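You operate a simulated robot arm through the tools that you are given. There is no shell and no other tool. Be economical: measure what you need, move in short steps, check, and stop when the job is done.

You run a simulated robot arm. Do the job below in one go: nothing can be reset, and whatever is moved stays where it is left.

Task
Set the controls near the staking bench top. At the end: the big black ring stands on top of the yellow flanged hub; the orange-top lever is set to closed; the sliding plate is set to in; the swing arm is set to over the seat; whatever was shut is shut again. Leave all else as you found it, and nothing knocked over.
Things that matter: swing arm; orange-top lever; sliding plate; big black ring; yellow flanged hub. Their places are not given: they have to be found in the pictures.

It is judged by the outcome, as a careful person would: the job done as asked, and still so three seconds after it is handed in. It fails if anything else is knocked over, pushed out of place, dropped, spilled or broken.

Robot
A 6-joint arm with a two-finger parallel gripper, fixed in place. Base frame: the origin is at the foot of the arm, x ahead of it, y to its left, z up; the work surface is at about z = 0. Readings come in mm, rad, newtons and seconds.
With the tool pointing down near the work surface it reaches from about 140 to 580 mm from the base axis. Its first joint turns from -1.152 to 1.152 rad. Payload 2.1 kg.
Tool frame: the origin (TCP) lies between the finger pads and is the grasp point; the fingertips stand 30 mm ahead of it; z points along the fingers, y is the line along which they close. Largest opening 94 mm; finger width 28, thickness 10; the body of the gripper, 50 by 96 mm, starts 55 mm behind the TCP.
Orientation is that of the tool frame in the base frame, as a unit quaternion [w, x, y, z]. With the fingers straight down and closing along the base's y, the tool's x points along the base's -x, its y along +y and its z along -z.

Tools
- The arm moves only by the tool step_arm. Its argument "motion" is a list of rows, each a list of 3 entries, a list of its own where there are three numbers: the shift along the base's x, y, z in units of 50 mm (1.0 is 50 mm), then the turn, a rotation vector about the base's x, y, z in units of 5 degrees (1.0 is 5 degrees), then the gripper command, from -1 (shut) to 1 (fully open), values between in proportion. In form: [[[tx, ty, tz], [ax, ay, az], fingers], ...]. A call has 1 to 20 rows; each row shifts and turns the commanded pose from where the row before left it. A call with a number of a shift or a turn outside -1 to 1 is refused whole. Each row takes 0.2 s and may step no farther than 50 mm and 0.15 rad from the row before; otherwise, or with a gripper value out of range, the whole call is refused. A pose out of reach is approached as far as the arm can. The call stops where the force on the tool passes 40 N (or 10 N more than at its start, if that is more) or the arm is blocked; 0.2 s more then pass. Each finger travels about 72 mm/s and halts on what it meets, pressing with about 31 N; the grip force reading is that of the motor and also rises with nothing between the fingers. The clock runs only during rows and for 0.2 s after the last one: add rows that do not move to give the fingers time. The reply holds the time, the measured pose of the TCP, the force on the tool along the base axes, the opening and the grip force, in the units named above and with some noise.
- Cameras (640 x 400 px; columns grow to the right, rows downward): "scene" is fixed at [63.7, -382.3, 476.8]; the picture's right is [0.67, -0.75, 0.00], its down [-0.48, -0.43, -0.77] and it looks along [0.57, 0.51, -0.64] (base axes); focal length 214 px, centre (320, 200). "wrist" rides on the gripper at [-37, 0, -58] in the tool frame; the picture's right is [0.00, -1.00, 0.00], its down [0.97, 0.00, -0.24] and it looks along [0.24, 0.00, 0.97] (tool axes); focal length 218 px, centre (320, 200).
- snapshot(camera): a new picture of that camera. No time passes.
- point_at(camera, pixels): for up to 12 pixels [column, row] of the newest picture of that camera ("zoom" is the newest enlarged one), the place [x, y, z] in the base frame of the surface seen there, good to about 2 mm. No time passes.
- inspect(camera, box): a new picture of the part [left, top, right, bottom] of that camera's present view, enlarged. No time passes.
- hand_in(): hands the job in; it is judged then, once.

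Go step by step. Measure first, check grasps and placings, and put right what went wrong. The budget is 80 turns and 34 pictures, counting those below and the enlarged ones. Unless the task says otherwise, let go and move clear before handing in, and close with one line.

The tools are called after "Call:" as a command line: name --argument value ..., lists and objects as JSON in quotes. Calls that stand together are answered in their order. step_arm: Moves the arm, as the interface text tells. Its arguments: {"type":"object","properties":{"motion":{"type":"array","items":{"type":"array"}}},"required":["motion"]} The other tools are called the same way: snapshot (camera) takes a picture; point_at (camera, pixels) gives the place of the surface under pixels of a picture; inspect (camera, box) takes an enlarged picture of a part of a camera's view; hand_in () hands the job in.

At the start:

```text
time: 0.0
ee_pos: [349.1, -129.0, 411.6]
orientation: [0.0, -0.001, 1.0, 0.0]
contact_force: [0.5, 0.1, 0.3]
finger_gap: 94.0
finger_force: 0.1
```

scene: 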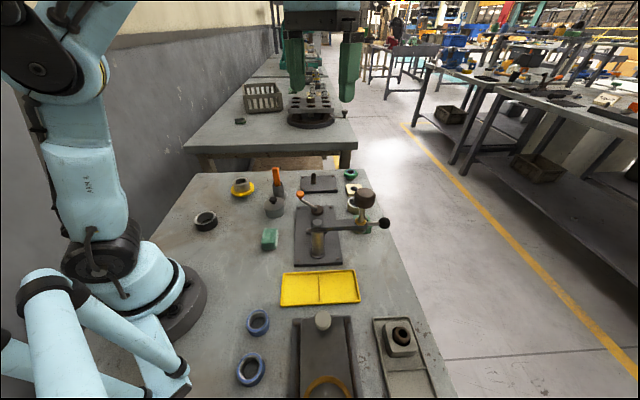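
wrist: 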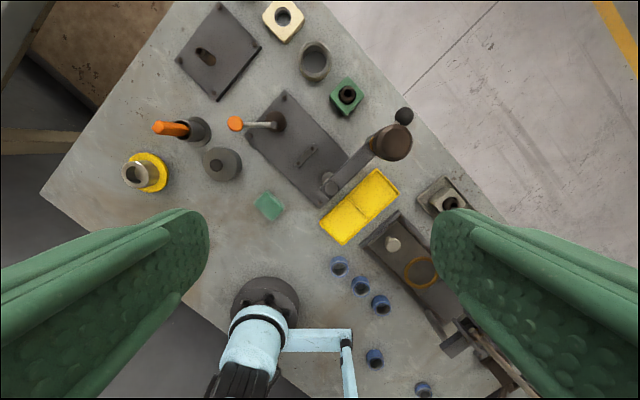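

The scene shows a yellow hub near (243,187), a black ring near (205,221), an orange-top lever near (300,195), a swing arm near (350,215) and a plate fixture near (323,350). I'll enlarge these areas.

Call:
inspect --camera "scene" --box '[180, 155, 400, 290]'

Call:
inspect --camera "scene" --box '[220, 260, 460, 400]'

Call:
inspect --camera "wrist" --box '[100, 0, 500, 250]'

```text
2.91 times, centred on (290, 222) of scene
```

zoom: 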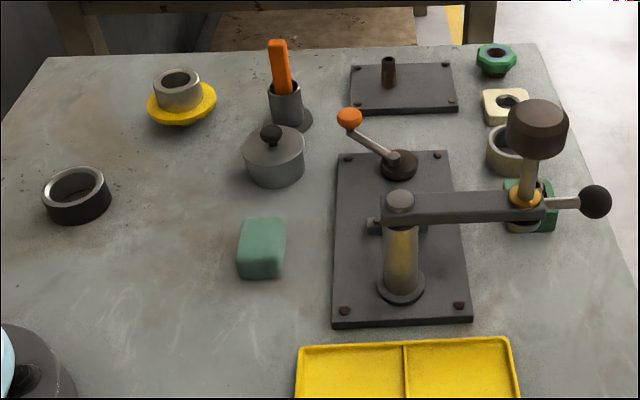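

```text
2.67 times, centred on (340, 330) of scene
```

zoom: 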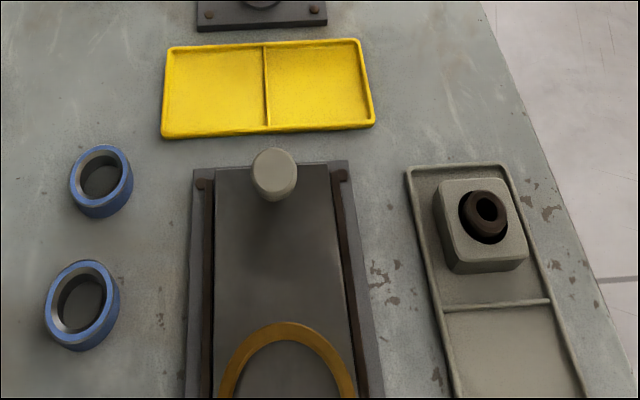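

```text
1.60 times, centred on (300, 125) of wrist
```

zoom: 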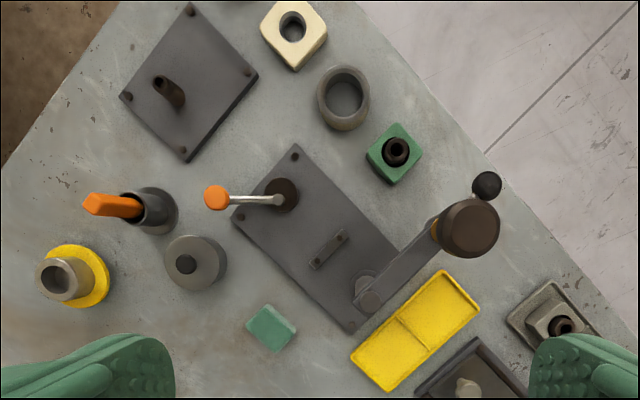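

The knobbed plate with an amber ring sits at scene (323,350), and the orange-ball lever and swing arm share one base plate. I'll measure the key points.

Call:
point_at --camera "scene" --pixels '[[300, 195], [317, 209], [317, 225], [362, 223], [384, 223], [365, 197], [323, 320], [205, 217], [243, 182], [243, 193], [325, 385], [277, 175]]'

Call:
point_at --camera "wrist" --pixels '[[235, 124], [279, 121], [331, 184], [392, 142], [403, 116], [308, 157], [393, 244], [420, 271], [140, 172], [450, 203], [367, 222], [447, 320]]'

```text
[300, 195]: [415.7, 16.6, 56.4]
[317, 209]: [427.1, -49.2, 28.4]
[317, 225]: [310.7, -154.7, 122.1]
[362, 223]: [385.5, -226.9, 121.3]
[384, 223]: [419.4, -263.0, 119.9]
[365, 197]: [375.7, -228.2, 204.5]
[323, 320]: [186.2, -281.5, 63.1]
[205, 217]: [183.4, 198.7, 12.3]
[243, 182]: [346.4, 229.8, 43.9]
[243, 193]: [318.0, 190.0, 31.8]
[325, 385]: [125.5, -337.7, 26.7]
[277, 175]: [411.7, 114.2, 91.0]
```

```text
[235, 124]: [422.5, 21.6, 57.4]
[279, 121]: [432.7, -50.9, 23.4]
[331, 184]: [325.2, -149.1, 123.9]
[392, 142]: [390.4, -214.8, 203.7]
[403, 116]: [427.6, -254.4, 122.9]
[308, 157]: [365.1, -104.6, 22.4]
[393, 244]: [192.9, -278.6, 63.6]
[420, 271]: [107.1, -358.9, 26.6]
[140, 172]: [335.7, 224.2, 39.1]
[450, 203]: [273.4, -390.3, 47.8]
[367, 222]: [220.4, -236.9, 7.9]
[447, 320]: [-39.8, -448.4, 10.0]
```

Positions are roughly known. Next I'll move the wrist camera closer over the swing-arm fixture, to see the seat, the lever and any markings.

Call:
step_arm --motion '[[[0.4, 0.2, -0.6], [0, 0, 0], 1], [[0.4, 0.2, -0.6], [0, 0, 0], 1], [[0, 0, -0.4], [0, 0, 0], 1]]'

Call:
snapshot --camera "wrist"

```text
time: 0.8
ee_pos: [388.4, -109.3, 331.8]
orientation: [-0.001, 0.0, 1.0, 0.0]
contact_force: [-0.9, -0.2, 0.5]
finger_gap: 94.2
finger_force: 0.1
```

```text
28 pictures are left
```

wrist: 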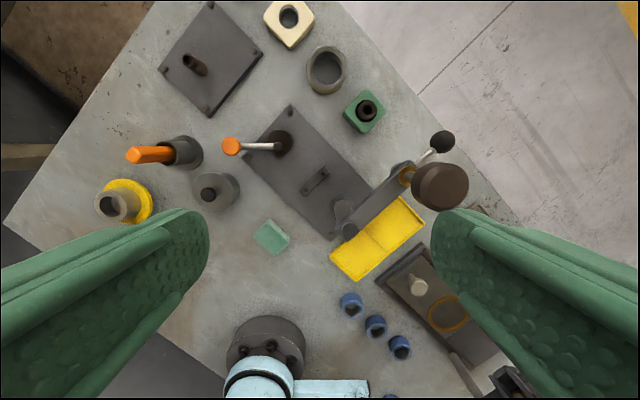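

The base plate spans wrist (250,110)-(370,235). I'll enlarge it.

Call:
inspect --camera "wrist" --box '[210, 85, 402, 205]'

Call:
inspect --camera "wrist" --box '[340, 220, 532, 400]'

```text
3.33 times, centred on (306, 145) of wrist
```

zoom: 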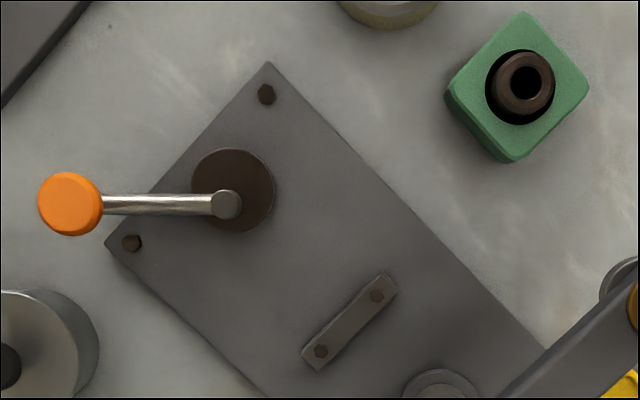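

```text
2.22 times, centred on (436, 310) of wrist
```

zoom: 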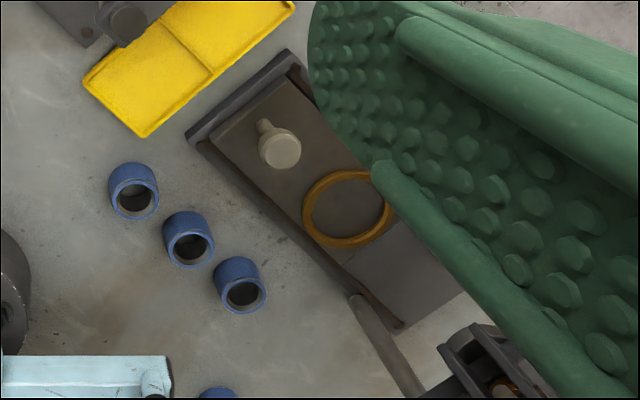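

I need the bracket, the green block and the collar heights, so I'll measure those in the wrist view and enlarge the arm's head region.

Call:
point_at --camera "wrist" --pixels '[[315, 182], [308, 190], [322, 174], [300, 200], [283, 143], [278, 145], [232, 146], [366, 110], [408, 176], [440, 187], [340, 208], [441, 140]]'

Call:
inspect --camera "wrist" --box '[320, 120, 480, 240]'

Call:
inspect --camera "scene" --box '[280, 165, 400, 275]'

```text
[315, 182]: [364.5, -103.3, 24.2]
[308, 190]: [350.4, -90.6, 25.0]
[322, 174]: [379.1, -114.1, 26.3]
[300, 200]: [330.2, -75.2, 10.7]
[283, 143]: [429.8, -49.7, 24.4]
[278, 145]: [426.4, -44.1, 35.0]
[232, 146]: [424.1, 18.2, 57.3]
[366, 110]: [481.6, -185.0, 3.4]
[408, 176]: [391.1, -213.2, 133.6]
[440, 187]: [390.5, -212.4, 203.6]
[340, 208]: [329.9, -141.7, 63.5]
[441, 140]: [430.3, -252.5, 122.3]
```

```text
3.33 times, centred on (400, 180) of wrist
```

zoom: 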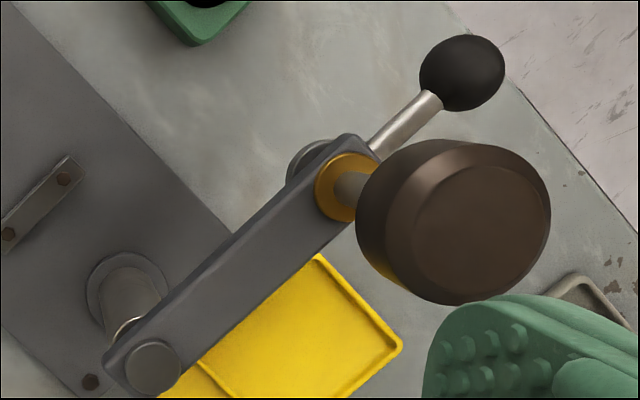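

```text
3.64 times, centred on (340, 220) of scene
```

zoom: 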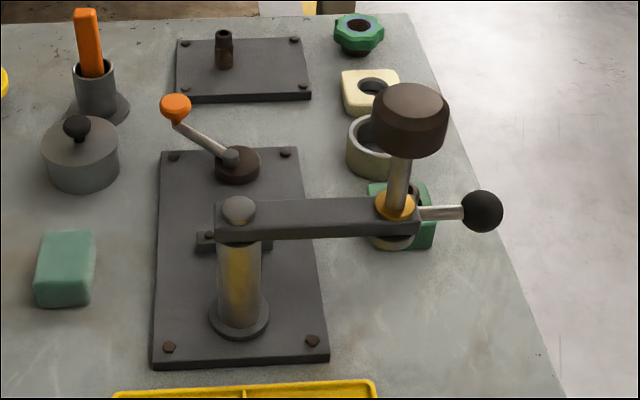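

The swing arm (post near (320,-150)) points at about -41°, perpendicular to its base plate's axis at 42°. The orange lever pivots at about (432,-50). I'll take a lower wrist view over the lever.

Call:
step_arm --motion '[[[0.3, 0.8, -0.5], [0, 0, 0], 1], [[0.3, 0.8, -0.7], [0, 0, 0], 1], [[0, 0.2, -0.8], [0, 0, 0], 1], [[0, 0, -0.6], [0, 0, 0], 1]]'

Call:
snapshot --camera "wrist"

```text
refused: row 2 steps farther than a row can; nothing moved
```

```text
23 pictures are left
```

wrist: 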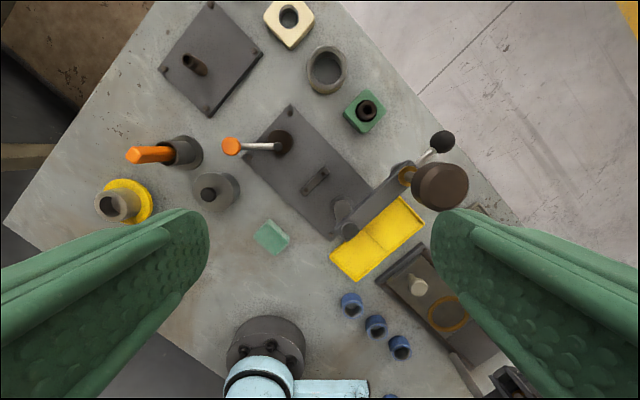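

The move was refused because row 2 stepped too far. I'll retry with smaller steps.

Call:
step_arm --motion '[[[0.3, 0.6, -0.4], [0, 0, 0], 1], [[0.2, 0.6, -0.5], [0, 0, 0], 1], [[0.1, 0.6, -0.6], [0, 0, 0], 1], [[0, 0, -0.9], [0, 0, 0], 1], [[0, 0, -0.2], [0, 0, 0], 1]]'

```text
time: 2.0
ee_pos: [418.2, -18.6, 201.0]
orientation: [0.0, 0.0, 1.0, 0.0]
contact_force: [0.1, -0.4, 0.6]
finger_gap: 94.0
finger_force: 0.0
```

Now above the lever at z 201, I'll take a picture.

Call:
snapshot --camera "wrist"

```text
22 pictures are left
```

wrist: 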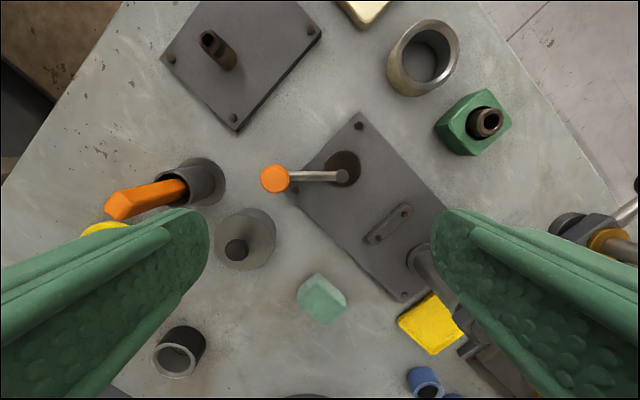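

I'll enlarge the lever and the orange object in the cup, since both have orange tops.

Call:
inspect --camera "wrist" --box '[90, 110, 390, 270]'

Call:
point_at --camera "wrist" --pixels '[[275, 178], [342, 176], [345, 160], [318, 176], [350, 190], [190, 180], [205, 165], [120, 205], [360, 125], [290, 175], [184, 335], [180, 360]]'

```text
2.13 times, centred on (240, 190) of wrist
```

zoom: 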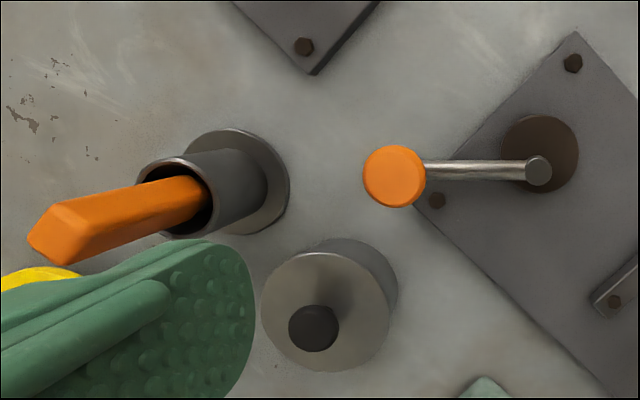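

```text
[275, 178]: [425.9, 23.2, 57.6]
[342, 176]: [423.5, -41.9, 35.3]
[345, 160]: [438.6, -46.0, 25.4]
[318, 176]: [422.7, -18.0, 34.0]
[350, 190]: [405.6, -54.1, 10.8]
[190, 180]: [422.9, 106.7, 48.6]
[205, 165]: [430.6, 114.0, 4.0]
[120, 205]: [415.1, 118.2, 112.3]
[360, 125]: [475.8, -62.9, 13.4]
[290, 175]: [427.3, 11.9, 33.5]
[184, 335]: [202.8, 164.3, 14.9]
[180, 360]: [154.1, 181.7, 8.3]
```

The orange-ball crank lies horizontally at z≈34, its knob at (425,21), turning about a boss near (430,-46). The other orange object is just a paddle in a cup. Next I'll look at the black ring and the hub from above.

Call:
step_arm --motion '[[[-0.3, 0.4, 0.8], [0, 0, 0], 1], [[-0.7, 0.7, 0], [0, 0, 0], 1], [[-0.7, 0.7, 0], [0, 0, 0], 1], [[-0.7, 0.7, 0], [0, 0, 0], 1], [[-0.6, 0.7, 0], [0, 0, 0], 1], [[-0.3, 0.7, 0], [0, 0, 0], 1]]'

Call:
snapshot --camera "wrist"

```text
time: 3.4
ee_pos: [253.2, 175.7, 242.5]
orientation: [0.0, 0.0, 1.0, 0.0]
contact_force: [0.0, 0.0, -0.3]
finger_gap: 93.8
finger_force: 0.0
```

```text
20 pictures are left
```

wrist: 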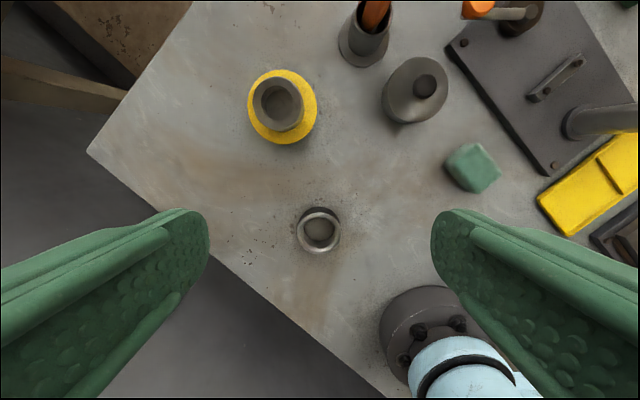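

The ring is at (318,230) and the hub at (280,105). I'll measure their rims.

Call:
point_at --camera "wrist" --pixels '[[299, 233], [338, 233], [318, 251], [318, 214], [318, 233], [257, 104], [301, 104], [280, 82], [280, 128], [279, 104], [252, 115], [313, 108]]'

Call:
inspect --camera "wrist" --box '[220, 50, 380, 270]'

```text
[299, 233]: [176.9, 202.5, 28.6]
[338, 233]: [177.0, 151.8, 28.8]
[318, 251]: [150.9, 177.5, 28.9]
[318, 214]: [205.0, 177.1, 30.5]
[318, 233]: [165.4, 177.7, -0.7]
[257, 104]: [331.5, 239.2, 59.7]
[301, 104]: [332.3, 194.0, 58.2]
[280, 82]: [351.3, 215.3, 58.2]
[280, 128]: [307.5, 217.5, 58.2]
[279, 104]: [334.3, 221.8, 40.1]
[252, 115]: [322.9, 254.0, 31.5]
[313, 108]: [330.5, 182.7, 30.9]
```

```text
1.82 times, centred on (300, 160) of wrist
```

zoom: 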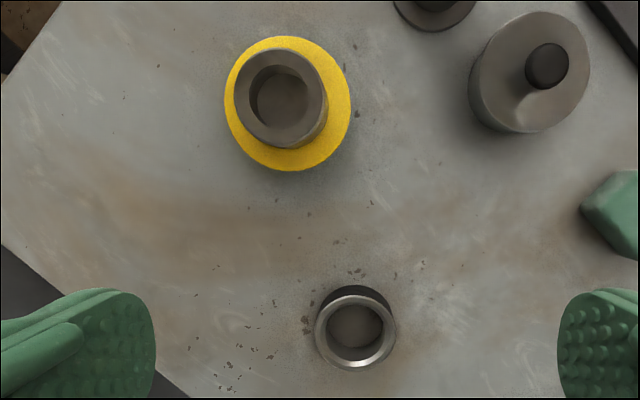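

Ring: centre (178,177), top z 29, OD about 54. Hub: centre (330,216.5), top z 58, OD about 46, so the ring will rest on the rim. I'll move over the ring and descend.

Call:
step_arm --motion '[[[-0.5, 0.03, -0.7], [0, 0, 0], 1], [[-0.5, 0, -0.7], [0, 0, 0], 1], [[-0.504, 0, -0.7], [0, 0, 0], 1], [[0, 0, -0.8], [0, 0, 0], 1], [[0, 0, -0.7], [0, 0, 0], 1], [[0, 0, -0.4], [0, 0, 0], 1], [[0, 0, -0.16], [0, 0, 0], 1]]'

```text
time: 5.0
ee_pos: [178.8, 176.1, 33.6]
orientation: [0.001, 0.0, 1.0, 0.0]
contact_force: [-0.2, -0.5, 0.1]
finger_gap: 94.3
finger_force: 0.0
```

At grasp height with no contact. I'll close the gripper.

Call:
step_arm --motion '[[[0, 0, 0], [0, 0, 0], -1], [[0, 0, 0], [0, 0, 0], -1], [[0, 0, 0], [0, 0, 0], -1], [[0, 0, 0], [0, 0, 0], -1]]'

```text
time: 6.0
ee_pos: [178.5, 176.3, 34.0]
orientation: [0.0, 0.0, 1.0, 0.0]
contact_force: [-0.5, -0.2, 0.3]
finger_gap: 59.0
finger_force: 30.8
```

Gripped with a 59 mm opening. I'll lift and carry it above the hub.

Call:
step_arm --motion '[[[0, 0, 0.6], [0, 0, 0], -1], [[0, 0, 0.8], [0, 0, 0], -1], [[0, 0, 0.6], [0, 0, 0], -1], [[0.7, 0.2, 0], [0, 0, 0], -1], [[0.8, 0.2, 0], [0, 0, 0], -1], [[0.8, 0.2, 0], [0, 0, 0], -1], [[0.74, 0.204, 0], [0, 0, 0], -1], [[0, 0, 0], [0, 0, 0], -1]]'

Call:
inspect --camera "scene" --box '[190, 130, 310, 220]'

Call:
inspect --camera "wrist" --box '[200, 130, 440, 330]'

```text
time: 7.8
ee_pos: [330.9, 215.8, 134.3]
orientation: [-0.001, -0.001, 1.0, 0.0]
contact_force: [-0.2, -0.4, -0.4]
finger_gap: 59.0
finger_force: 30.8
```

```text
4.44 times, centred on (250, 175) of scene
```

zoom: 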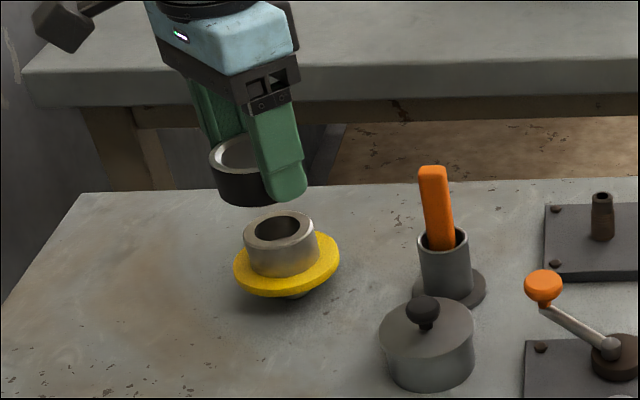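

```text
2.00 times, centred on (320, 230) of wrist
```

zoom: 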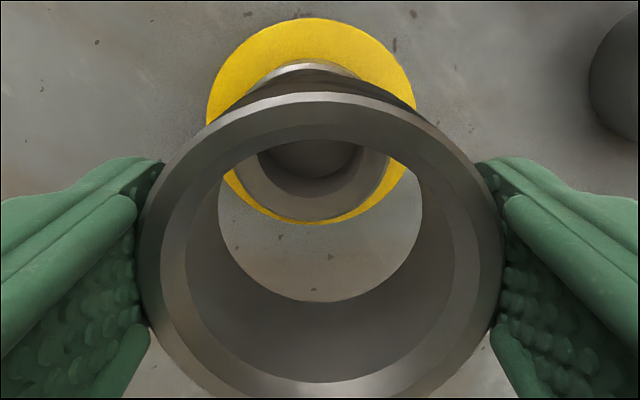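

The ring hangs level over the hub. Before lowering, I'll check the ring centre against the hub.

Call:
point_at --camera "zoom" --pixels '[[320, 97], [320, 392], [150, 240], [490, 240], [320, 66], [390, 180], [215, 100], [410, 100], [310, 222], [310, 25], [240, 180], [195, 240]]'

```text
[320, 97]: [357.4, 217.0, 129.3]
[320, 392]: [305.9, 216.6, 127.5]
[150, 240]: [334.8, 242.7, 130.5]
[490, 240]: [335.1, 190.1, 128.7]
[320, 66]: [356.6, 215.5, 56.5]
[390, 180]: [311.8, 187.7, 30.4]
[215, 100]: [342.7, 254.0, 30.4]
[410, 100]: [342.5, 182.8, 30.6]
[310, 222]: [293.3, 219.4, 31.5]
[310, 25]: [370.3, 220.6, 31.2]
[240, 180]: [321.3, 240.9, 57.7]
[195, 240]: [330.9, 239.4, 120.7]
```

Ring centre is (331.7,216.7) and hub centre is about (332,218.3), with hub OD about 48. I'll nudge y by 1.5 mm and lower the ring onto it.

Call:
step_arm --motion '[[[0, 0.03, -0.3], [0, 0, 0], -1], [[0, 0, -0.3], [0, 0, 0], -1], [[0, 0, -0.1], [0, 0, 0], -1], [[0, 0, -0.06], [0, 0, 0], -1], [[0, 0, -0.03], [0, 0, 0], -1], [[0, 0, -0.02], [0, 0, 0], -1]]'

```text
time: 9.2
ee_pos: [330.0, 218.4, 93.9]
orientation: [0.0, -0.001, 1.0, 0.001]
contact_force: [-0.2, 0.2, -1.7]
finger_gap: 59.3
finger_force: 31.2
```

Near contact. I'll ease down a millimetre more.

Call:
step_arm --motion '[[[0, 0, -0.02], [0, 0, 0], -1], [[0, 0, -0.02], [0, 0, 0], -1]]'

Call:
inspect --camera "scene" --box '[190, 130, 310, 220]'

```text
time: 9.8
ee_pos: [330.9, 219.3, 92.7]
orientation: [0.001, 0.0, 1.0, 0.0]
contact_force: [3.3, 1.5, 8.6]
finger_gap: 58.8
finger_force: 31.1
```

```text
4.44 times, centred on (250, 175) of scene
```

zoom: 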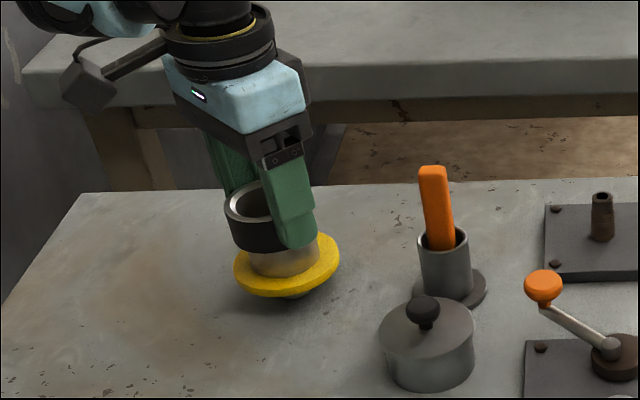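

Contact is 8.6 N upward and the ring sits on the hub. I'll open slowly and rise.

Call:
step_arm --motion '[[[0, 0, 0], [0, 0, 0], 0.4], [[0, 0, 0], [0, 0, 0], 0.7], [[0, 0, 0], [0, 0, 0], 1], [[0, 0, 0], [0, 0, 0], 1], [[0, 0, 0.5], [0, 0, 0], 1], [[0, 0, 0.8], [0, 0, 0], 1], [[0, 0, 0.8], [0, 0, 0], 1]]'

Call:
snapshot --camera "wrist"

```text
time: 11.4
ee_pos: [330.4, 218.2, 196.2]
orientation: [0.001, -0.001, 1.0, 0.0]
contact_force: [-0.1, -0.1, -0.4]
finger_gap: 93.8
finger_force: 0.1
```

```text
15 pictures are left
```

wrist: 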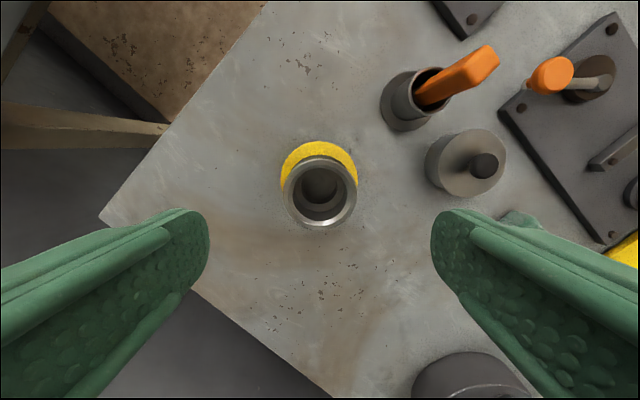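

The ring appears seated on the hub at (320,190). I'll check the rim heights.

Call:
point_at --camera "wrist" --pixels '[[287, 192], [352, 192], [320, 160], [320, 224], [552, 75], [600, 83]]'

```text
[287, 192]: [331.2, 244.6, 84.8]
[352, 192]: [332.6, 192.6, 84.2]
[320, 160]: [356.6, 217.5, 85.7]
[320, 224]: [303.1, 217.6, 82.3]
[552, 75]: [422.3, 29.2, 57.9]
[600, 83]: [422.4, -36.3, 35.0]
```

The ring is level at z≈84.5 on the hub. Next is the lever: I'll move over its knob (424,21) while turning the gripper 90° so the fingers straddle it along x.

Call:
step_arm --motion '[[[0.104, -0.219, 0], [0, 0, 1], 1], [[0.104, -0.219, 0], [0, 0, 1], 1], [[0.104, -0.219, 0], [0, 0, 1], 1], [[0.104, -0.219, 0], [0, 0, 1], 1], [[0.104, -0.219, 0], [0, 0, 1], 1], [[0.104, -0.219, 0], [0, 0, 1], 1], [[0.104, -0.219, 0], [0, 0, 1], 1], [[0.104, -0.219, 0], [0, 0, 1], 1], [[0.104, -0.219, 0], [0, 0, 1], 1], [[0.104, -0.219, 0], [0, 0, 1], 1], [[0.104, -0.219, 0], [0, 0, 1], 1], [[0.104, -0.219, 0], [0, 0, 1], 1], [[0.104, -0.219, 0], [0, 0, 1], 1], [[0.104, -0.219, 0], [0, 0, 1], 1], [[0.104, -0.219, 0], [0, 0, 1], 1], [[0.104, -0.219, 0], [0, 0, 1], 1], [[0.104, -0.219, 0], [0, 0, 1], 0.5], [[0.104, -0.219, 0], [0, 0, 1], -0.1]]'

Call:
snapshot --camera "wrist"

```text
time: 15.2
ee_pos: [425.0, 22.1, 197.6]
orientation: [0.0, 0.708, -0.706, 0.0]
contact_force: [-0.3, -0.9, 0.3]
finger_gap: 42.0
finger_force: 0.0
```

```text
14 pictures are left
```

wrist: 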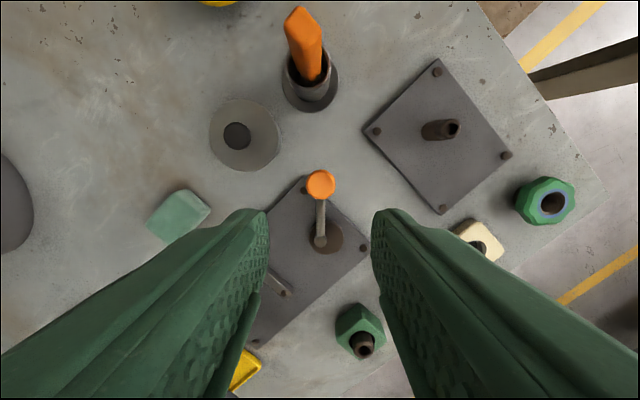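

The knob is centred between the fingers at (320,184). I'll lower to TCP z≈68, leaving it caged with a gap.

Call:
step_arm --motion '[[[-0.01, -0.01, -0.8], [0, 0, 0], -0.1], [[0, 0, -0.8], [0, 0, 0], -0.1], [[0, 0, -0.5], [0, 0, 0], -0.1], [[0, 0, -0.49], [0, 0, 0], -0.1], [[0, 0, 0], [0, 0, 0], -0.4], [[0, 0, 0], [0, 0, 0], -0.4]]'

```text
time: 16.6
ee_pos: [422.2, 20.8, 67.5]
orientation: [0.0, 0.708, -0.707, 0.0]
contact_force: [4.1, -0.5, -1.9]
finger_gap: 31.1
finger_force: 2.2
```

The fingers report a slight contact. I'll hold to let it settle.

Call:
step_arm --motion '[[[0, 0, 0], [0, 0, 0], -0.4], [[0, 0, 0], [0, 0, 0], -0.4]]'

```text
time: 17.2
ee_pos: [423.4, 21.7, 67.7]
orientation: [-0.001, 0.707, -0.707, 0.0]
contact_force: [6.3, -0.6, -1.4]
finger_gap: 31.4
finger_force: 2.1
```

The +x finger touches the knob at 6 N with no motion. I'll probe gently in -x to see whether that side is a stop.

Call:
step_arm --motion '[[[-0.08, 0, 0], [0, 0, 0], -0.4], [[-0.08, 0, 0], [0, 0, 0], -0.4], [[0, 0, 0], [0, 0, 0], -0.4]]'

```text
time: 18.0
ee_pos: [416.3, 21.5, 66.9]
orientation: [-0.003, 0.707, -0.707, 0.002]
contact_force: [25.7, -5.1, -5.3]
finger_gap: 42.8
finger_force: 12.2
```

-x resists strongly (25 N, and the finger is pushed back), so it's probably a stop. I'll return and try +x (clockwise).

Call:
step_arm --motion '[[[0.16, 0, 0], [0, 0, 0], -0.3], [[0.1, 0, 0], [0, 0, 0], -0.3], [[0.12, 0, 0], [0, 0, 0], -0.3], [[0.12, 0, 0], [0, 0, 0], -0.3], [[0, 0, 0], [0, 0, 0], -0.3]]'

Call:
inspect --camera "scene" --box '[240, 140, 400, 260]'

```text
time: 19.2
ee_pos: [440.5, 21.4, 66.9]
orientation: [0.0, 0.708, -0.706, 0.0]
contact_force: [-1.8, 0.4, 0.7]
finger_gap: 33.0
finger_force: 0.0
```

```text
3.33 times, centred on (320, 200) of scene
```

zoom: 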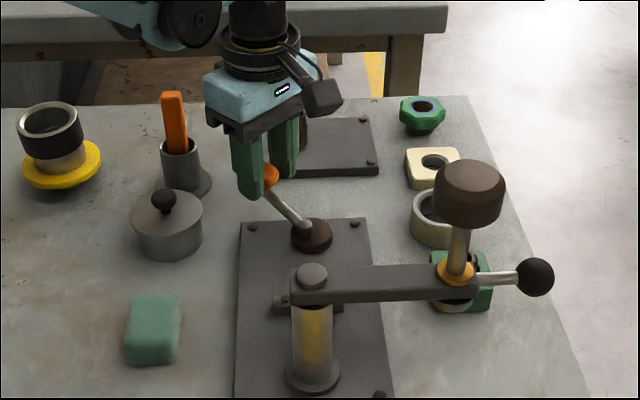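

The lever turned clockwise freely (knob follows at <2 N), so counter-clockwise is the open stop. I'll continue along the arc, turning the gripper with it.

Call:
step_arm --motion '[[[0.112, -0.03, 0], [0, 0, -1], -0.3], [[0.106, -0.038, 0], [0, 0, -1], -0.3], [[0.104, -0.046, 0], [0, 0, -1], -0.3], [[0.1, -0.058, 0], [0, 0, -1], -0.3], [[0.094, -0.064, 0], [0, 0, -1], -0.3], [[0.088, -0.072, 0], [0, 0, -1], -0.3], [[0.082, -0.08, 0], [0, 0, -1], -0.3], [[0.074, -0.088, 0], [0, 0, -1], -0.3], [[0.066, -0.092, 0], [0, 0, -1], -0.3], [[0.058, -0.098, 0], [0, 0, -1], -0.3]]'

```text
time: 21.4
ee_pos: [485.7, -11.9, 68.0]
orientation: [0.0, -0.342, 0.94, 0.0]
contact_force: [-1.3, 1.3, -0.1]
finger_gap: 32.9
finger_force: 0.6
```

Low force so far, at about 28°. I'll continue.

Call:
step_arm --motion '[[[0.05, -0.104, 0], [0, 0, -1], -0.3], [[0.04, -0.108, 0], [0, 0, -1], -0.3], [[0.03, -0.11, 0], [0, 0, -1], -0.3], [[0.022, -0.112, 0], [0, 0, -1], -0.3], [[0.01, -0.114, 0], [0, 0, -1], -0.3], [[0.002, -0.114, 0], [0, 0, -1], -0.3]]'

```text
time: 22.8
ee_pos: [492.4, -44.6, 68.1]
orientation: [0.0, -0.087, 0.996, 0.001]
contact_force: [-0.5, 0.0, -1.2]
finger_gap: 33.1
finger_force: 0.7
```

Force is almost nil, so I'll check the knob is still caged.

Call:
snapshot --camera "wrist"

```text
12 pictures are left
```

wrist: 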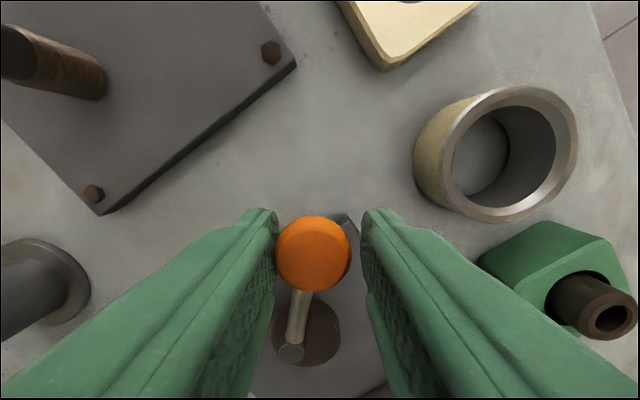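

The knob at (312,253) is still caged and following. I'll keep turning clockwise until it stops.

Call:
step_arm --motion '[[[-0.01, -0.114, 0], [0, 0, -1], -0.3], [[-0.018, -0.112, 0], [0, 0, -1], -0.3], [[-0.03, -0.112, 0], [0, 0, -1], -0.3], [[-0.038, -0.106, 0], [0, 0, -1], -0.3], [[-0.046, -0.104, 0], [0, 0, -1], -0.3]]'

```text
time: 23.9
ee_pos: [489.1, -57.4, 67.6]
orientation: [0.001, 0.094, 0.995, 0.011]
contact_force: [4.5, 22.9, -1.6]
finger_gap: 46.1
finger_force: 12.1
stopped in row 5: the force on the tool passed its limit (the readings are from after the stop); the commanded pose is now the measured one
```

A firm stop was reached with the lever pointing along +x, about 90° from the open stop, so it's closed. I'll open slightly and rise.

Call:
step_arm --motion '[[[0, 0.1, 0], [0, 0, 0], 0.1], [[0, 0, 0], [0, 0, 0], 0.1], [[0, 0, 0.8], [0, 0, 0], 0.1], [[0, 0, 0.9], [0, 0, 0], 0.1], [[-0.2, 0, 0.9], [0, 0, 0], 0.1], [[-0.2, 0, 0.5], [0, 0, 0], 0.1]]'

Call:
snapshot --camera "scene"

```text
time: 25.3
ee_pos: [467.2, -56.6, 221.7]
orientation: [0.0, 0.097, 0.995, 0.008]
contact_force: [0.6, -0.1, 1.4]
finger_gap: 51.6
finger_force: 0.0
```

```text
11 pictures are left
```

scene: 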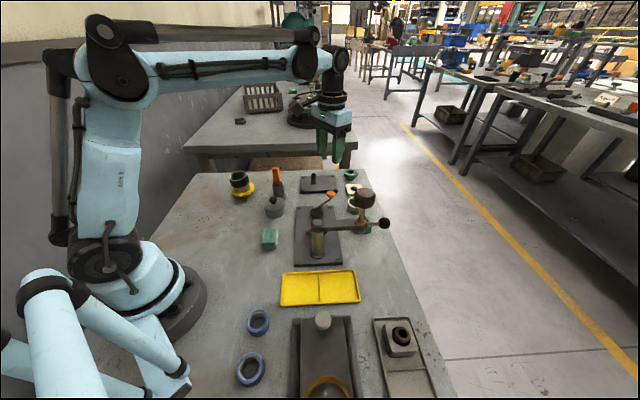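

The lever now points to scene (332,194). Next is the swing arm: I'll hover over its ram knob near (386,-219, top 204), turning the gripper to align with the swing tangent.

Call:
step_arm --motion '[[[-0.23, -0.2, 0.5], [0, 0, -1], 0.3], [[-0.23, -0.4, 0.4], [0, 0, -1], 0.5], [[-0.23, -0.5, 0.2], [0, 0, -1], 0.7], [[-0.23, -0.5, 0], [0, 0, -1], 0.7], [[-0.23, -0.5, 0], [0, 0, -1], 0.7], [[-0.23, -0.55, 0], [0, 0, -1], 0.7], [[-0.23, -0.59, 0], [0, 0, -0.6], 0.7], [[0, 0, 0], [0, 0, 0], 0.7]]'

Call:
snapshot --camera "wrist"

```text
time: 27.1
ee_pos: [386.6, -219.0, 278.3]
orientation: [0.001, 0.377, 0.926, 0.009]
contact_force: [0.0, 0.2, 0.1]
finger_gap: 79.9
finger_force: 0.0
```

```text
10 pictures are left
```

wrist: 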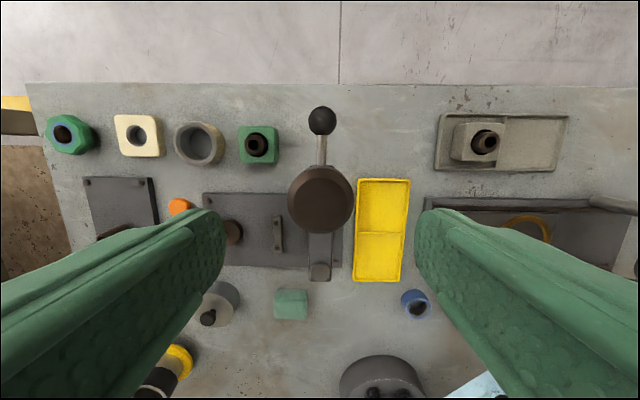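

The view is now aligned, with the arm pointing outward (up) and the knob at (321,199). I'll measure the knob, cap, ball and lever.

Call:
point_at --camera "wrist" --pixels '[[321, 199], [291, 199], [350, 199], [321, 171], [321, 224], [322, 120], [319, 271], [179, 206], [232, 231], [278, 233], [435, 205], [520, 222]]'

```text
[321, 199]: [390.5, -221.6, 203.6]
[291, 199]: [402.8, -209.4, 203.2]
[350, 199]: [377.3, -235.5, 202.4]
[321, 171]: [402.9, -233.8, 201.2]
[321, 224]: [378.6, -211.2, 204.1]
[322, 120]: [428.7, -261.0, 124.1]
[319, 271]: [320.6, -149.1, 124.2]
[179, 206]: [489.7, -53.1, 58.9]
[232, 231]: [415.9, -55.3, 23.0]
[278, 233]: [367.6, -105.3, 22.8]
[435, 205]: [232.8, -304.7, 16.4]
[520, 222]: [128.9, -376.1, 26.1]
```

Knob centre is (390.5,-222), post (320.6,-149), so radius 101 at -46°. I'll lower to straddle the knob and narrow the gap.

Call:
step_arm --motion '[[[0.08, -0.06, -0.4], [0, 0, 0], 0.7], [[0, 0, -0.5], [0, 0, 0], 0.7], [[0, 0, -0.4], [0, 0, 0], 0.7], [[0, 0, -0.18], [0, 0, 0], 0.7], [[0, 0, 0], [0, 0, 0], 0.25], [[0, 0, 0], [0, 0, 0], 0.25]]'

```text
time: 28.5
ee_pos: [391.9, -221.8, 203.6]
orientation: [0.001, 0.376, 0.926, 0.007]
contact_force: [0.3, -0.5, 0.3]
finger_gap: 58.7
finger_force: 0.0
```

The knob is caged. I'll start swinging counter-clockwise, toward the base plate.

Call:
step_arm --motion '[[[0.122, 0.128, 0], [0, 0, 1], 0.25], [[0.11, 0.138, 0], [0, 0, 1], 0.25], [[0.098, 0.148, 0], [0, 0, 1], 0.25], [[0.084, 0.156, 0], [0, 0, 1], 0.25]]'

```text
time: 29.5
ee_pos: [411.7, -193.3, 203.7]
orientation: [0.0, 0.21, 0.978, 0.008]
contact_force: [0.7, -0.4, -0.8]
finger_gap: 58.9
finger_force: 0.0
```

No resistance. I'll continue the arc.

Call:
step_arm --motion '[[[0.072, 0.162, 0], [0, 0, 1], 0.25], [[0.056, 0.168, 0], [0, 0, 1], 0.25], [[0.04, 0.172, 0], [0, 0, 1], 0.25], [[0.026, 0.176, 0], [0, 0, 1], 0.25], [[0.012, 0.176, 0], [0, 0, 1], 0.25], [[-0.004, 0.178, 0], [0, 0, 1], 0.25], [[-0.02, 0.176, 0], [0, 0, 1], 0.25], [[-0.036, 0.174, 0], [0, 0, 1], 0.25]]'

Call:
snapshot --camera "wrist"

```text
time: 31.3
ee_pos: [418.7, -122.9, 203.9]
orientation: [-0.003, -0.138, 0.99, 0.008]
contact_force: [0.7, 0.5, 0.6]
finger_gap: 58.6
finger_force: 0.2
```

```text
9 pictures are left
```

wrist: 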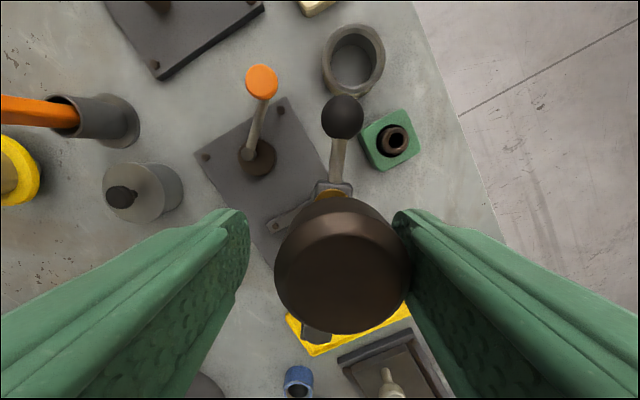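

The arm follows, its ball at (342,115). I'll continue up to about 44°.

Call:
step_arm --motion '[[[-0.05, 0.168, 0], [0, 0, 1], 0.25], [[-0.066, 0.166, 0], [0, 0, 1], 0.25], [[-0.078, 0.158, 0], [0, 0, 1], 0.25], [[-0.094, 0.152, 0], [0, 0, 1], 0.25], [[-0.104, 0.142, 0], [0, 0, 1], 0.25], [[-0.118, 0.132, 0], [0, 0, 1], 0.25]]'

```text
time: 32.7
ee_pos: [393.1, -76.3, 203.0]
orientation: [-0.004, -0.39, 0.921, 0.007]
contact_force: [-0.2, -0.5, 0.2]
finger_gap: 58.7
finger_force: 0.1
```

No stop yet. I'll go a little farther to feel for one.

Call:
step_arm --motion '[[[-0.128, 0.122, 0], [0, 0, 1], 0.25], [[-0.069, 0.055, 0], [0, 0, 0.5], 0.25]]'

Call:
inspect --camera "scene" --box '[240, 140, 400, 260]'

```text
time: 33.3
ee_pos: [382.7, -70.5, 202.1]
orientation: [-0.004, -0.449, 0.894, 0.005]
contact_force: [2.7, -6.1, 0.6]
finger_gap: 62.3
finger_force: 2.8
```

```text
3.33 times, centred on (320, 200) of scene
```

zoom: 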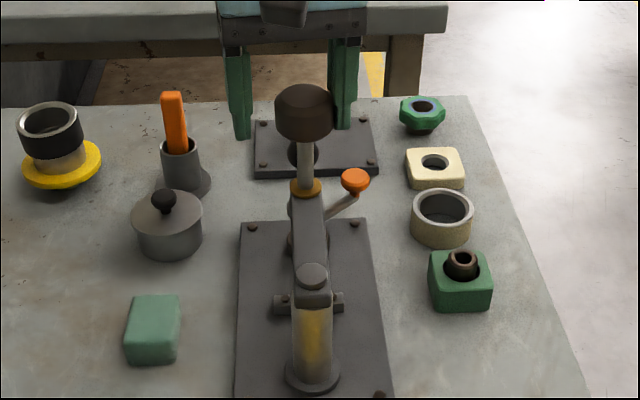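

Resistance starts (6.7 N, finger yielding) with the arm aligned to the plate's axis. I'll press slightly more to confirm the stop, then back off and rise.

Call:
step_arm --motion '[[[-0.06, 0.055, 0], [0, 0, 0], 0.25], [[-0.06, 0.055, 0], [0, 0, 0], 0.25], [[0, 0, 0], [0, 0, 0], 0.25]]'

```text
time: 34.1
ee_pos: [378.2, -64.9, 203.4]
orientation: [-0.004, -0.448, 0.894, 0.003]
contact_force: [17.1, -27.3, -3.7]
finger_gap: 75.7
finger_force: 15.4
```

A firm stop. I'll recentre, open and rise clear.

Call:
step_arm --motion '[[[0.13, -0.13, 0], [0, 0, 0], 0.7], [[0.13, -0.13, 0], [0, 0, 0], 0.7], [[0, 0, 0], [0, 0, 0], 0.8], [[0, 0, 0.5], [0, 0, 0], 0.8], [[0, 0, 0.6], [0, 0, 0], 0.8], [[0, 0, 0.5], [0, 0, 0], 0.8]]'

Call:
snapshot --camera "wrist"

```text
time: 35.5
ee_pos: [390.0, -75.8, 282.9]
orientation: [-0.006, -0.449, 0.894, 0.006]
contact_force: [-0.2, -0.1, -0.5]
finger_gap: 84.9
finger_force: 0.0
```

```text
7 pictures are left
```

wrist: 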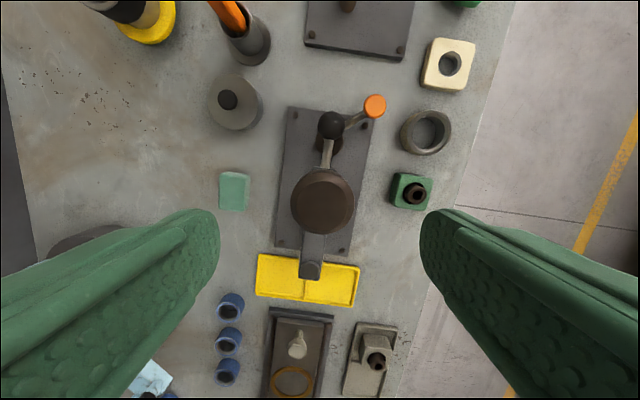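

The swing arm is aligned over the plate and the lever knob (375,105) is unmoved. Next I'll move over the sliding-plate fixture to view it.

Call:
step_arm --motion '[[[-0.64, -0.63, 0], [0, 0, 0], 1], [[-0.64, -0.63, 0], [0, 0, 0], 1], [[-0.64, -0.63, 0], [0, 0, 0], 1], [[-0.64, -0.63, -0.1], [0, 0, 0], 1], [[-0.64, -0.63, -0.2], [0, 0, 0], 1], [[-0.64, -0.63, -0.2], [0, 0, 0], 1], [[-0.6, -0.6, 0], [0, 0, 0], 1], [[0, 0, 0], [0, 0, 0], 1]]'

Call:
snapshot --camera "wrist"

```text
time: 37.3
ee_pos: [168.9, -294.2, 257.2]
orientation: [-0.005, -0.449, 0.894, 0.006]
contact_force: [1.0, 0.0, -0.1]
finger_gap: 94.0
finger_force: 0.0
```

```text
6 pictures are left
```

wrist: 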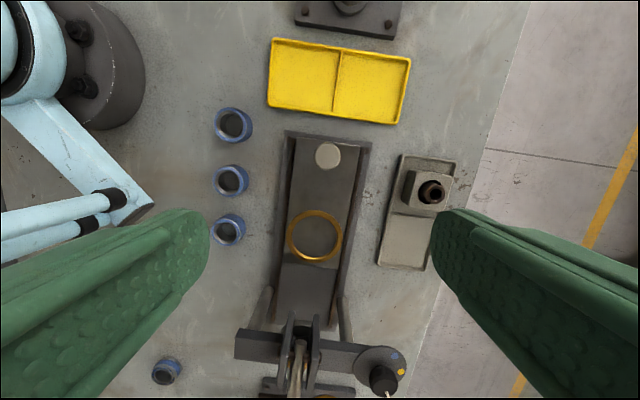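

The plate (knob at (328,155), amber nest ring at (313,235)) slides between rails toward a press at (300,355). "In" should mean under the press, away from the tray. I'll measure it.

Call:
point_at --camera "wrist" --pixels '[[328, 155], [326, 139], [293, 140], [363, 147], [313, 235], [313, 260], [310, 266], [305, 310], [300, 335], [297, 365], [384, 380], [260, 310]]'

Call:
inspect --camera "wrist" --box '[220, 120, 420, 400]'

```text
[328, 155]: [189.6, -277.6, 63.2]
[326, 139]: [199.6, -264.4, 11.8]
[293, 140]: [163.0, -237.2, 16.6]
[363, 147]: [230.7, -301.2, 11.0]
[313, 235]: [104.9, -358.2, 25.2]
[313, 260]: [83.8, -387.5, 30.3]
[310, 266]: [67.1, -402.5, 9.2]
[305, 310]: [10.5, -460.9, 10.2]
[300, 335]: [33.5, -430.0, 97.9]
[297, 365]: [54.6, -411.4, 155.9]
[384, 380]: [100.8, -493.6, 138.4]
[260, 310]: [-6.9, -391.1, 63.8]
```

```text
1.43 times, centred on (320, 260) of wrist
```

zoom: 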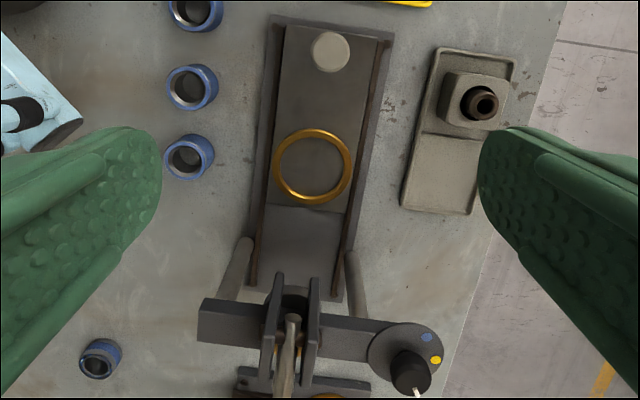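

The plate end (≈(80,-388)) has about 100 mm of free track toward the press, so I'll push the knob along (-0.71,-0.71). First I'll go behind the knob on the tray side and tilt the tool 25° forward to ease the joint-1 limit.

Call:
step_arm --motion '[[[0.162, 0.15, 0], [0, 0, -0.8], 0.5], [[0.162, 0.15, 0], [0, 0, -0.8], 0], [[0.162, 0.15, 0], [-0.707, 0.707, 0], -0.4], [[0.162, 0.15, 0], [-0.707, 0.707, 0], -0.7], [[0.162, 0.15, 0], [-0.707, 0.707, 0], -0.7], [[0.162, 0.15, 0], [-0.707, 0.707, 0], -0.7], [[0.162, 0.15, 0], [-0.707, 0.707, 0], -0.7], [[0, 0, 0], [0, 0, 0], -0.7], [[0, 0, 0], [0, 0, 0], -0.7]]'

```text
time: 39.3
ee_pos: [224.6, -242.8, 258.6]
orientation: [-0.204, -0.375, 0.901, -0.076]
contact_force: [-0.8, 0.6, -0.3]
finger_gap: 14.1
finger_force: 0.1
```

The tilt is right (tool z ≈ (-0.31,-0.29,-0.91)). I'll descend to TCP z≈66.

Call:
step_arm --motion '[[[0, 0, -0.9], [0, 0, 0], -0.7], [[0, 0, -0.9], [0, 0, 0], -0.7], [[0, 0, -0.9], [0, 0, 0], -0.7], [[0, 0, -0.7], [0, 0, 0], -0.7], [[0, 0, -0.3], [0, 0, 0], -0.7], [[0, 0, -0.15], [0, 0, 0], -0.7]]'

Call:
snapshot --camera "wrist"

```text
time: 40.7
ee_pos: [223.0, -243.4, 66.7]
orientation: [-0.203, -0.374, 0.902, -0.075]
contact_force: [0.0, 0.2, 0.1]
finger_gap: 14.1
finger_force: 0.1
```

```text
4 pictures are left
```

wrist: 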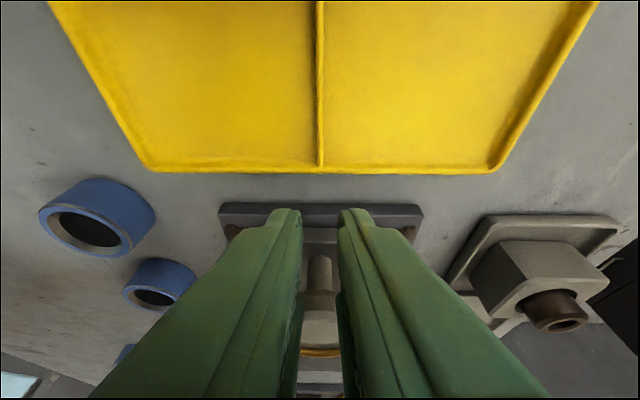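

The knob's stem at (320,270) is centred but narrow. I'll close the fingers fully, then push along the slide.

Call:
step_arm --motion '[[[0, 0, 0], [0, 0, 0], -1], [[0, 0, 0], [0, 0, 0], -1], [[-0.106, -0.106, 0], [0, 0, 0], -1], [[-0.106, -0.106, 0], [0, 0, 0], -1], [[-0.106, -0.106, 0], [0, 0, 0], -1], [[-0.106, -0.106, 0], [0, 0, 0], -1], [[-0.106, -0.106, 0], [0, 0, 0], -1]]'

```text
time: 42.3
ee_pos: [198.6, -269.7, 66.7]
orientation: [-0.204, -0.374, 0.901, -0.076]
contact_force: [0.9, 0.8, -0.8]
finger_gap: 0.1
finger_force: 31.2
```

Light force so far. I'll keep pushing.

Call:
step_arm --motion '[[[-0.106, -0.106, 0], [0, 0, 0], -1], [[-0.106, -0.106, 0], [0, 0, 0], -1], [[-0.106, -0.106, 0], [0, 0, 0], -1], [[-0.106, -0.106, 0], [0, 0, 0], -1]]'

Call:
inspect --camera "scene" --box '[240, 270, 440, 400]'

```text
time: 43.3
ee_pos: [178.3, -290.3, 66.6]
orientation: [-0.204, -0.374, 0.901, -0.076]
contact_force: [1.4, 2.1, -1.0]
finger_gap: 0.0
finger_force: 30.7
```

```text
3.08 times, centred on (340, 335) of scene
```

zoom: 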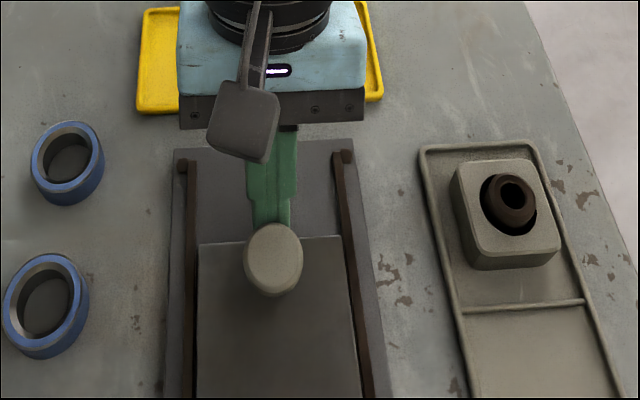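

The plate is sliding in with the knob. I'll continue.

Call:
step_arm --motion '[[[-0.106, -0.106, 0], [0, 0, 0], -1], [[-0.106, -0.106, 0], [0, 0, 0], -1], [[-0.106, -0.106, 0], [0, 0, 0], -1], [[-0.106, -0.106, 0], [0, 0, 0], -1], [[0, 0, 0], [0, 0, 0], -1]]'

```text
time: 44.5
ee_pos: [156.5, -311.3, 65.2]
orientation: [-0.205, -0.374, 0.902, -0.075]
contact_force: [0.2, 0.5, -1.0]
finger_gap: 0.0
finger_force: 31.3
```

Call:
step_arm --motion '[[[-0.08, -0.08, 0], [0, 0, 0], -1], [[-0.08, -0.08, 0], [0, 0, 0], -1], [[-0.08, -0.08, 0], [0, 0, 0], -1], [[0, 0, 0], [0, 0, 0], -1]]'

```text
time: 45.5
ee_pos: [143.2, -324.1, 66.6]
orientation: [-0.204, -0.373, 0.902, -0.076]
contact_force: [0.5, 0.8, -0.7]
finger_gap: 0.0
finger_force: 31.2
```

Still sliding freely (about 97 mm of travel) and the arm follows. I'll keep going in small steps.

Call:
step_arm --motion '[[[-0.08, -0.08, 0], [0, 0, 0], -1], [[-0.08, -0.08, 0], [0, 0, 0], -1], [[-0.08, -0.08, 0], [0, 0, 0], -1], [[0, 0, 0], [0, 0, 0], -1]]'

```text
time: 46.4
ee_pos: [136.7, -332.2, 65.3]
orientation: [-0.196, -0.377, 0.902, -0.073]
contact_force: [1.5, 1.5, -0.6]
finger_gap: 0.4
finger_force: 30.7
stopped in row 4: the force on the tool passed its limit (the readings are from after the stop); the commanded pose is now the measured one
```

The force limit tripped at about 105 mm of travel, which suggests the plate's inner stop. I'll check in the scene picture.

Call:
snapshot --camera "scene"

```text
2 pictures are left
```

scene: 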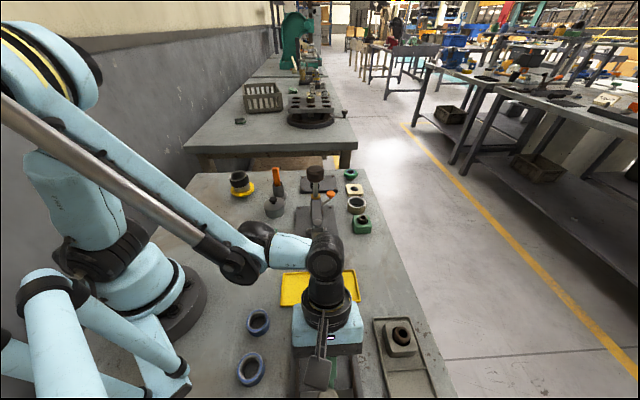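

The knob is now at the picture's bottom edge, (327,395). I'll press once more to confirm the stop.

Call:
step_arm --motion '[[[-0.06, -0.06, 0], [0, 0, 0], -1], [[-0.06, -0.06, 0], [0, 0, 0], -1], [[0, 0, 0], [0, 0, 0], -1]]'

```text
time: 47.0
ee_pos: [136.4, -333.5, 62.8]
orientation: [-0.19, -0.381, 0.902, -0.071]
contact_force: [1.6, 0.9, -1.5]
finger_gap: 0.1
finger_force: 30.9
stopped in row 2: the force on the tool passed its limit (the readings are from after the stop); the commanded pose is now the measured one
```

A hard stop again. I'll back off, rise, and view the fixture from behind.

Call:
step_arm --motion '[[[0.2, 0.2, 0], [0, 0, 0], -1], [[0.3, 0.3, 0.3], [0, 0, 0], -1], [[0.3, 0.3, 0.7], [0, 0, 0], -0.5], [[0.3, 0.3, 0.8], [0, 0, 0], 0.5], [[0.2, 0.2, 0.9], [0, 0, 0], 1], [[0, 0, 0.6], [0, 0, 0], 1], [[0, 0, 0], [0, 0, 0], 1]]'

Call:
snapshot --camera "wrist"

```text
time: 48.6
ee_pos: [198.7, -267.9, 228.8]
orientation: [-0.19, -0.38, 0.902, -0.071]
contact_force: [-0.1, 0.1, -0.6]
finger_gap: 94.0
finger_force: 0.0
```

```text
1 pictures are left
```

wrist: 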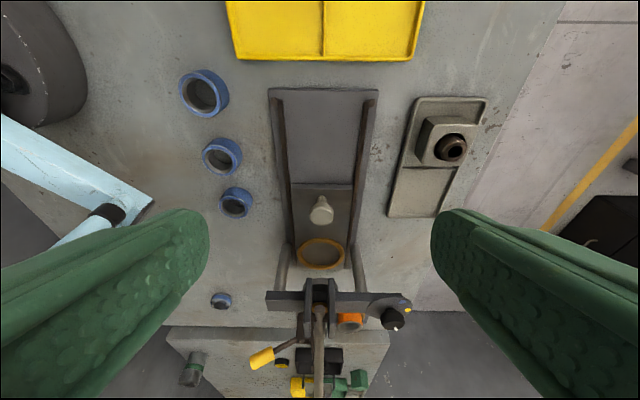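

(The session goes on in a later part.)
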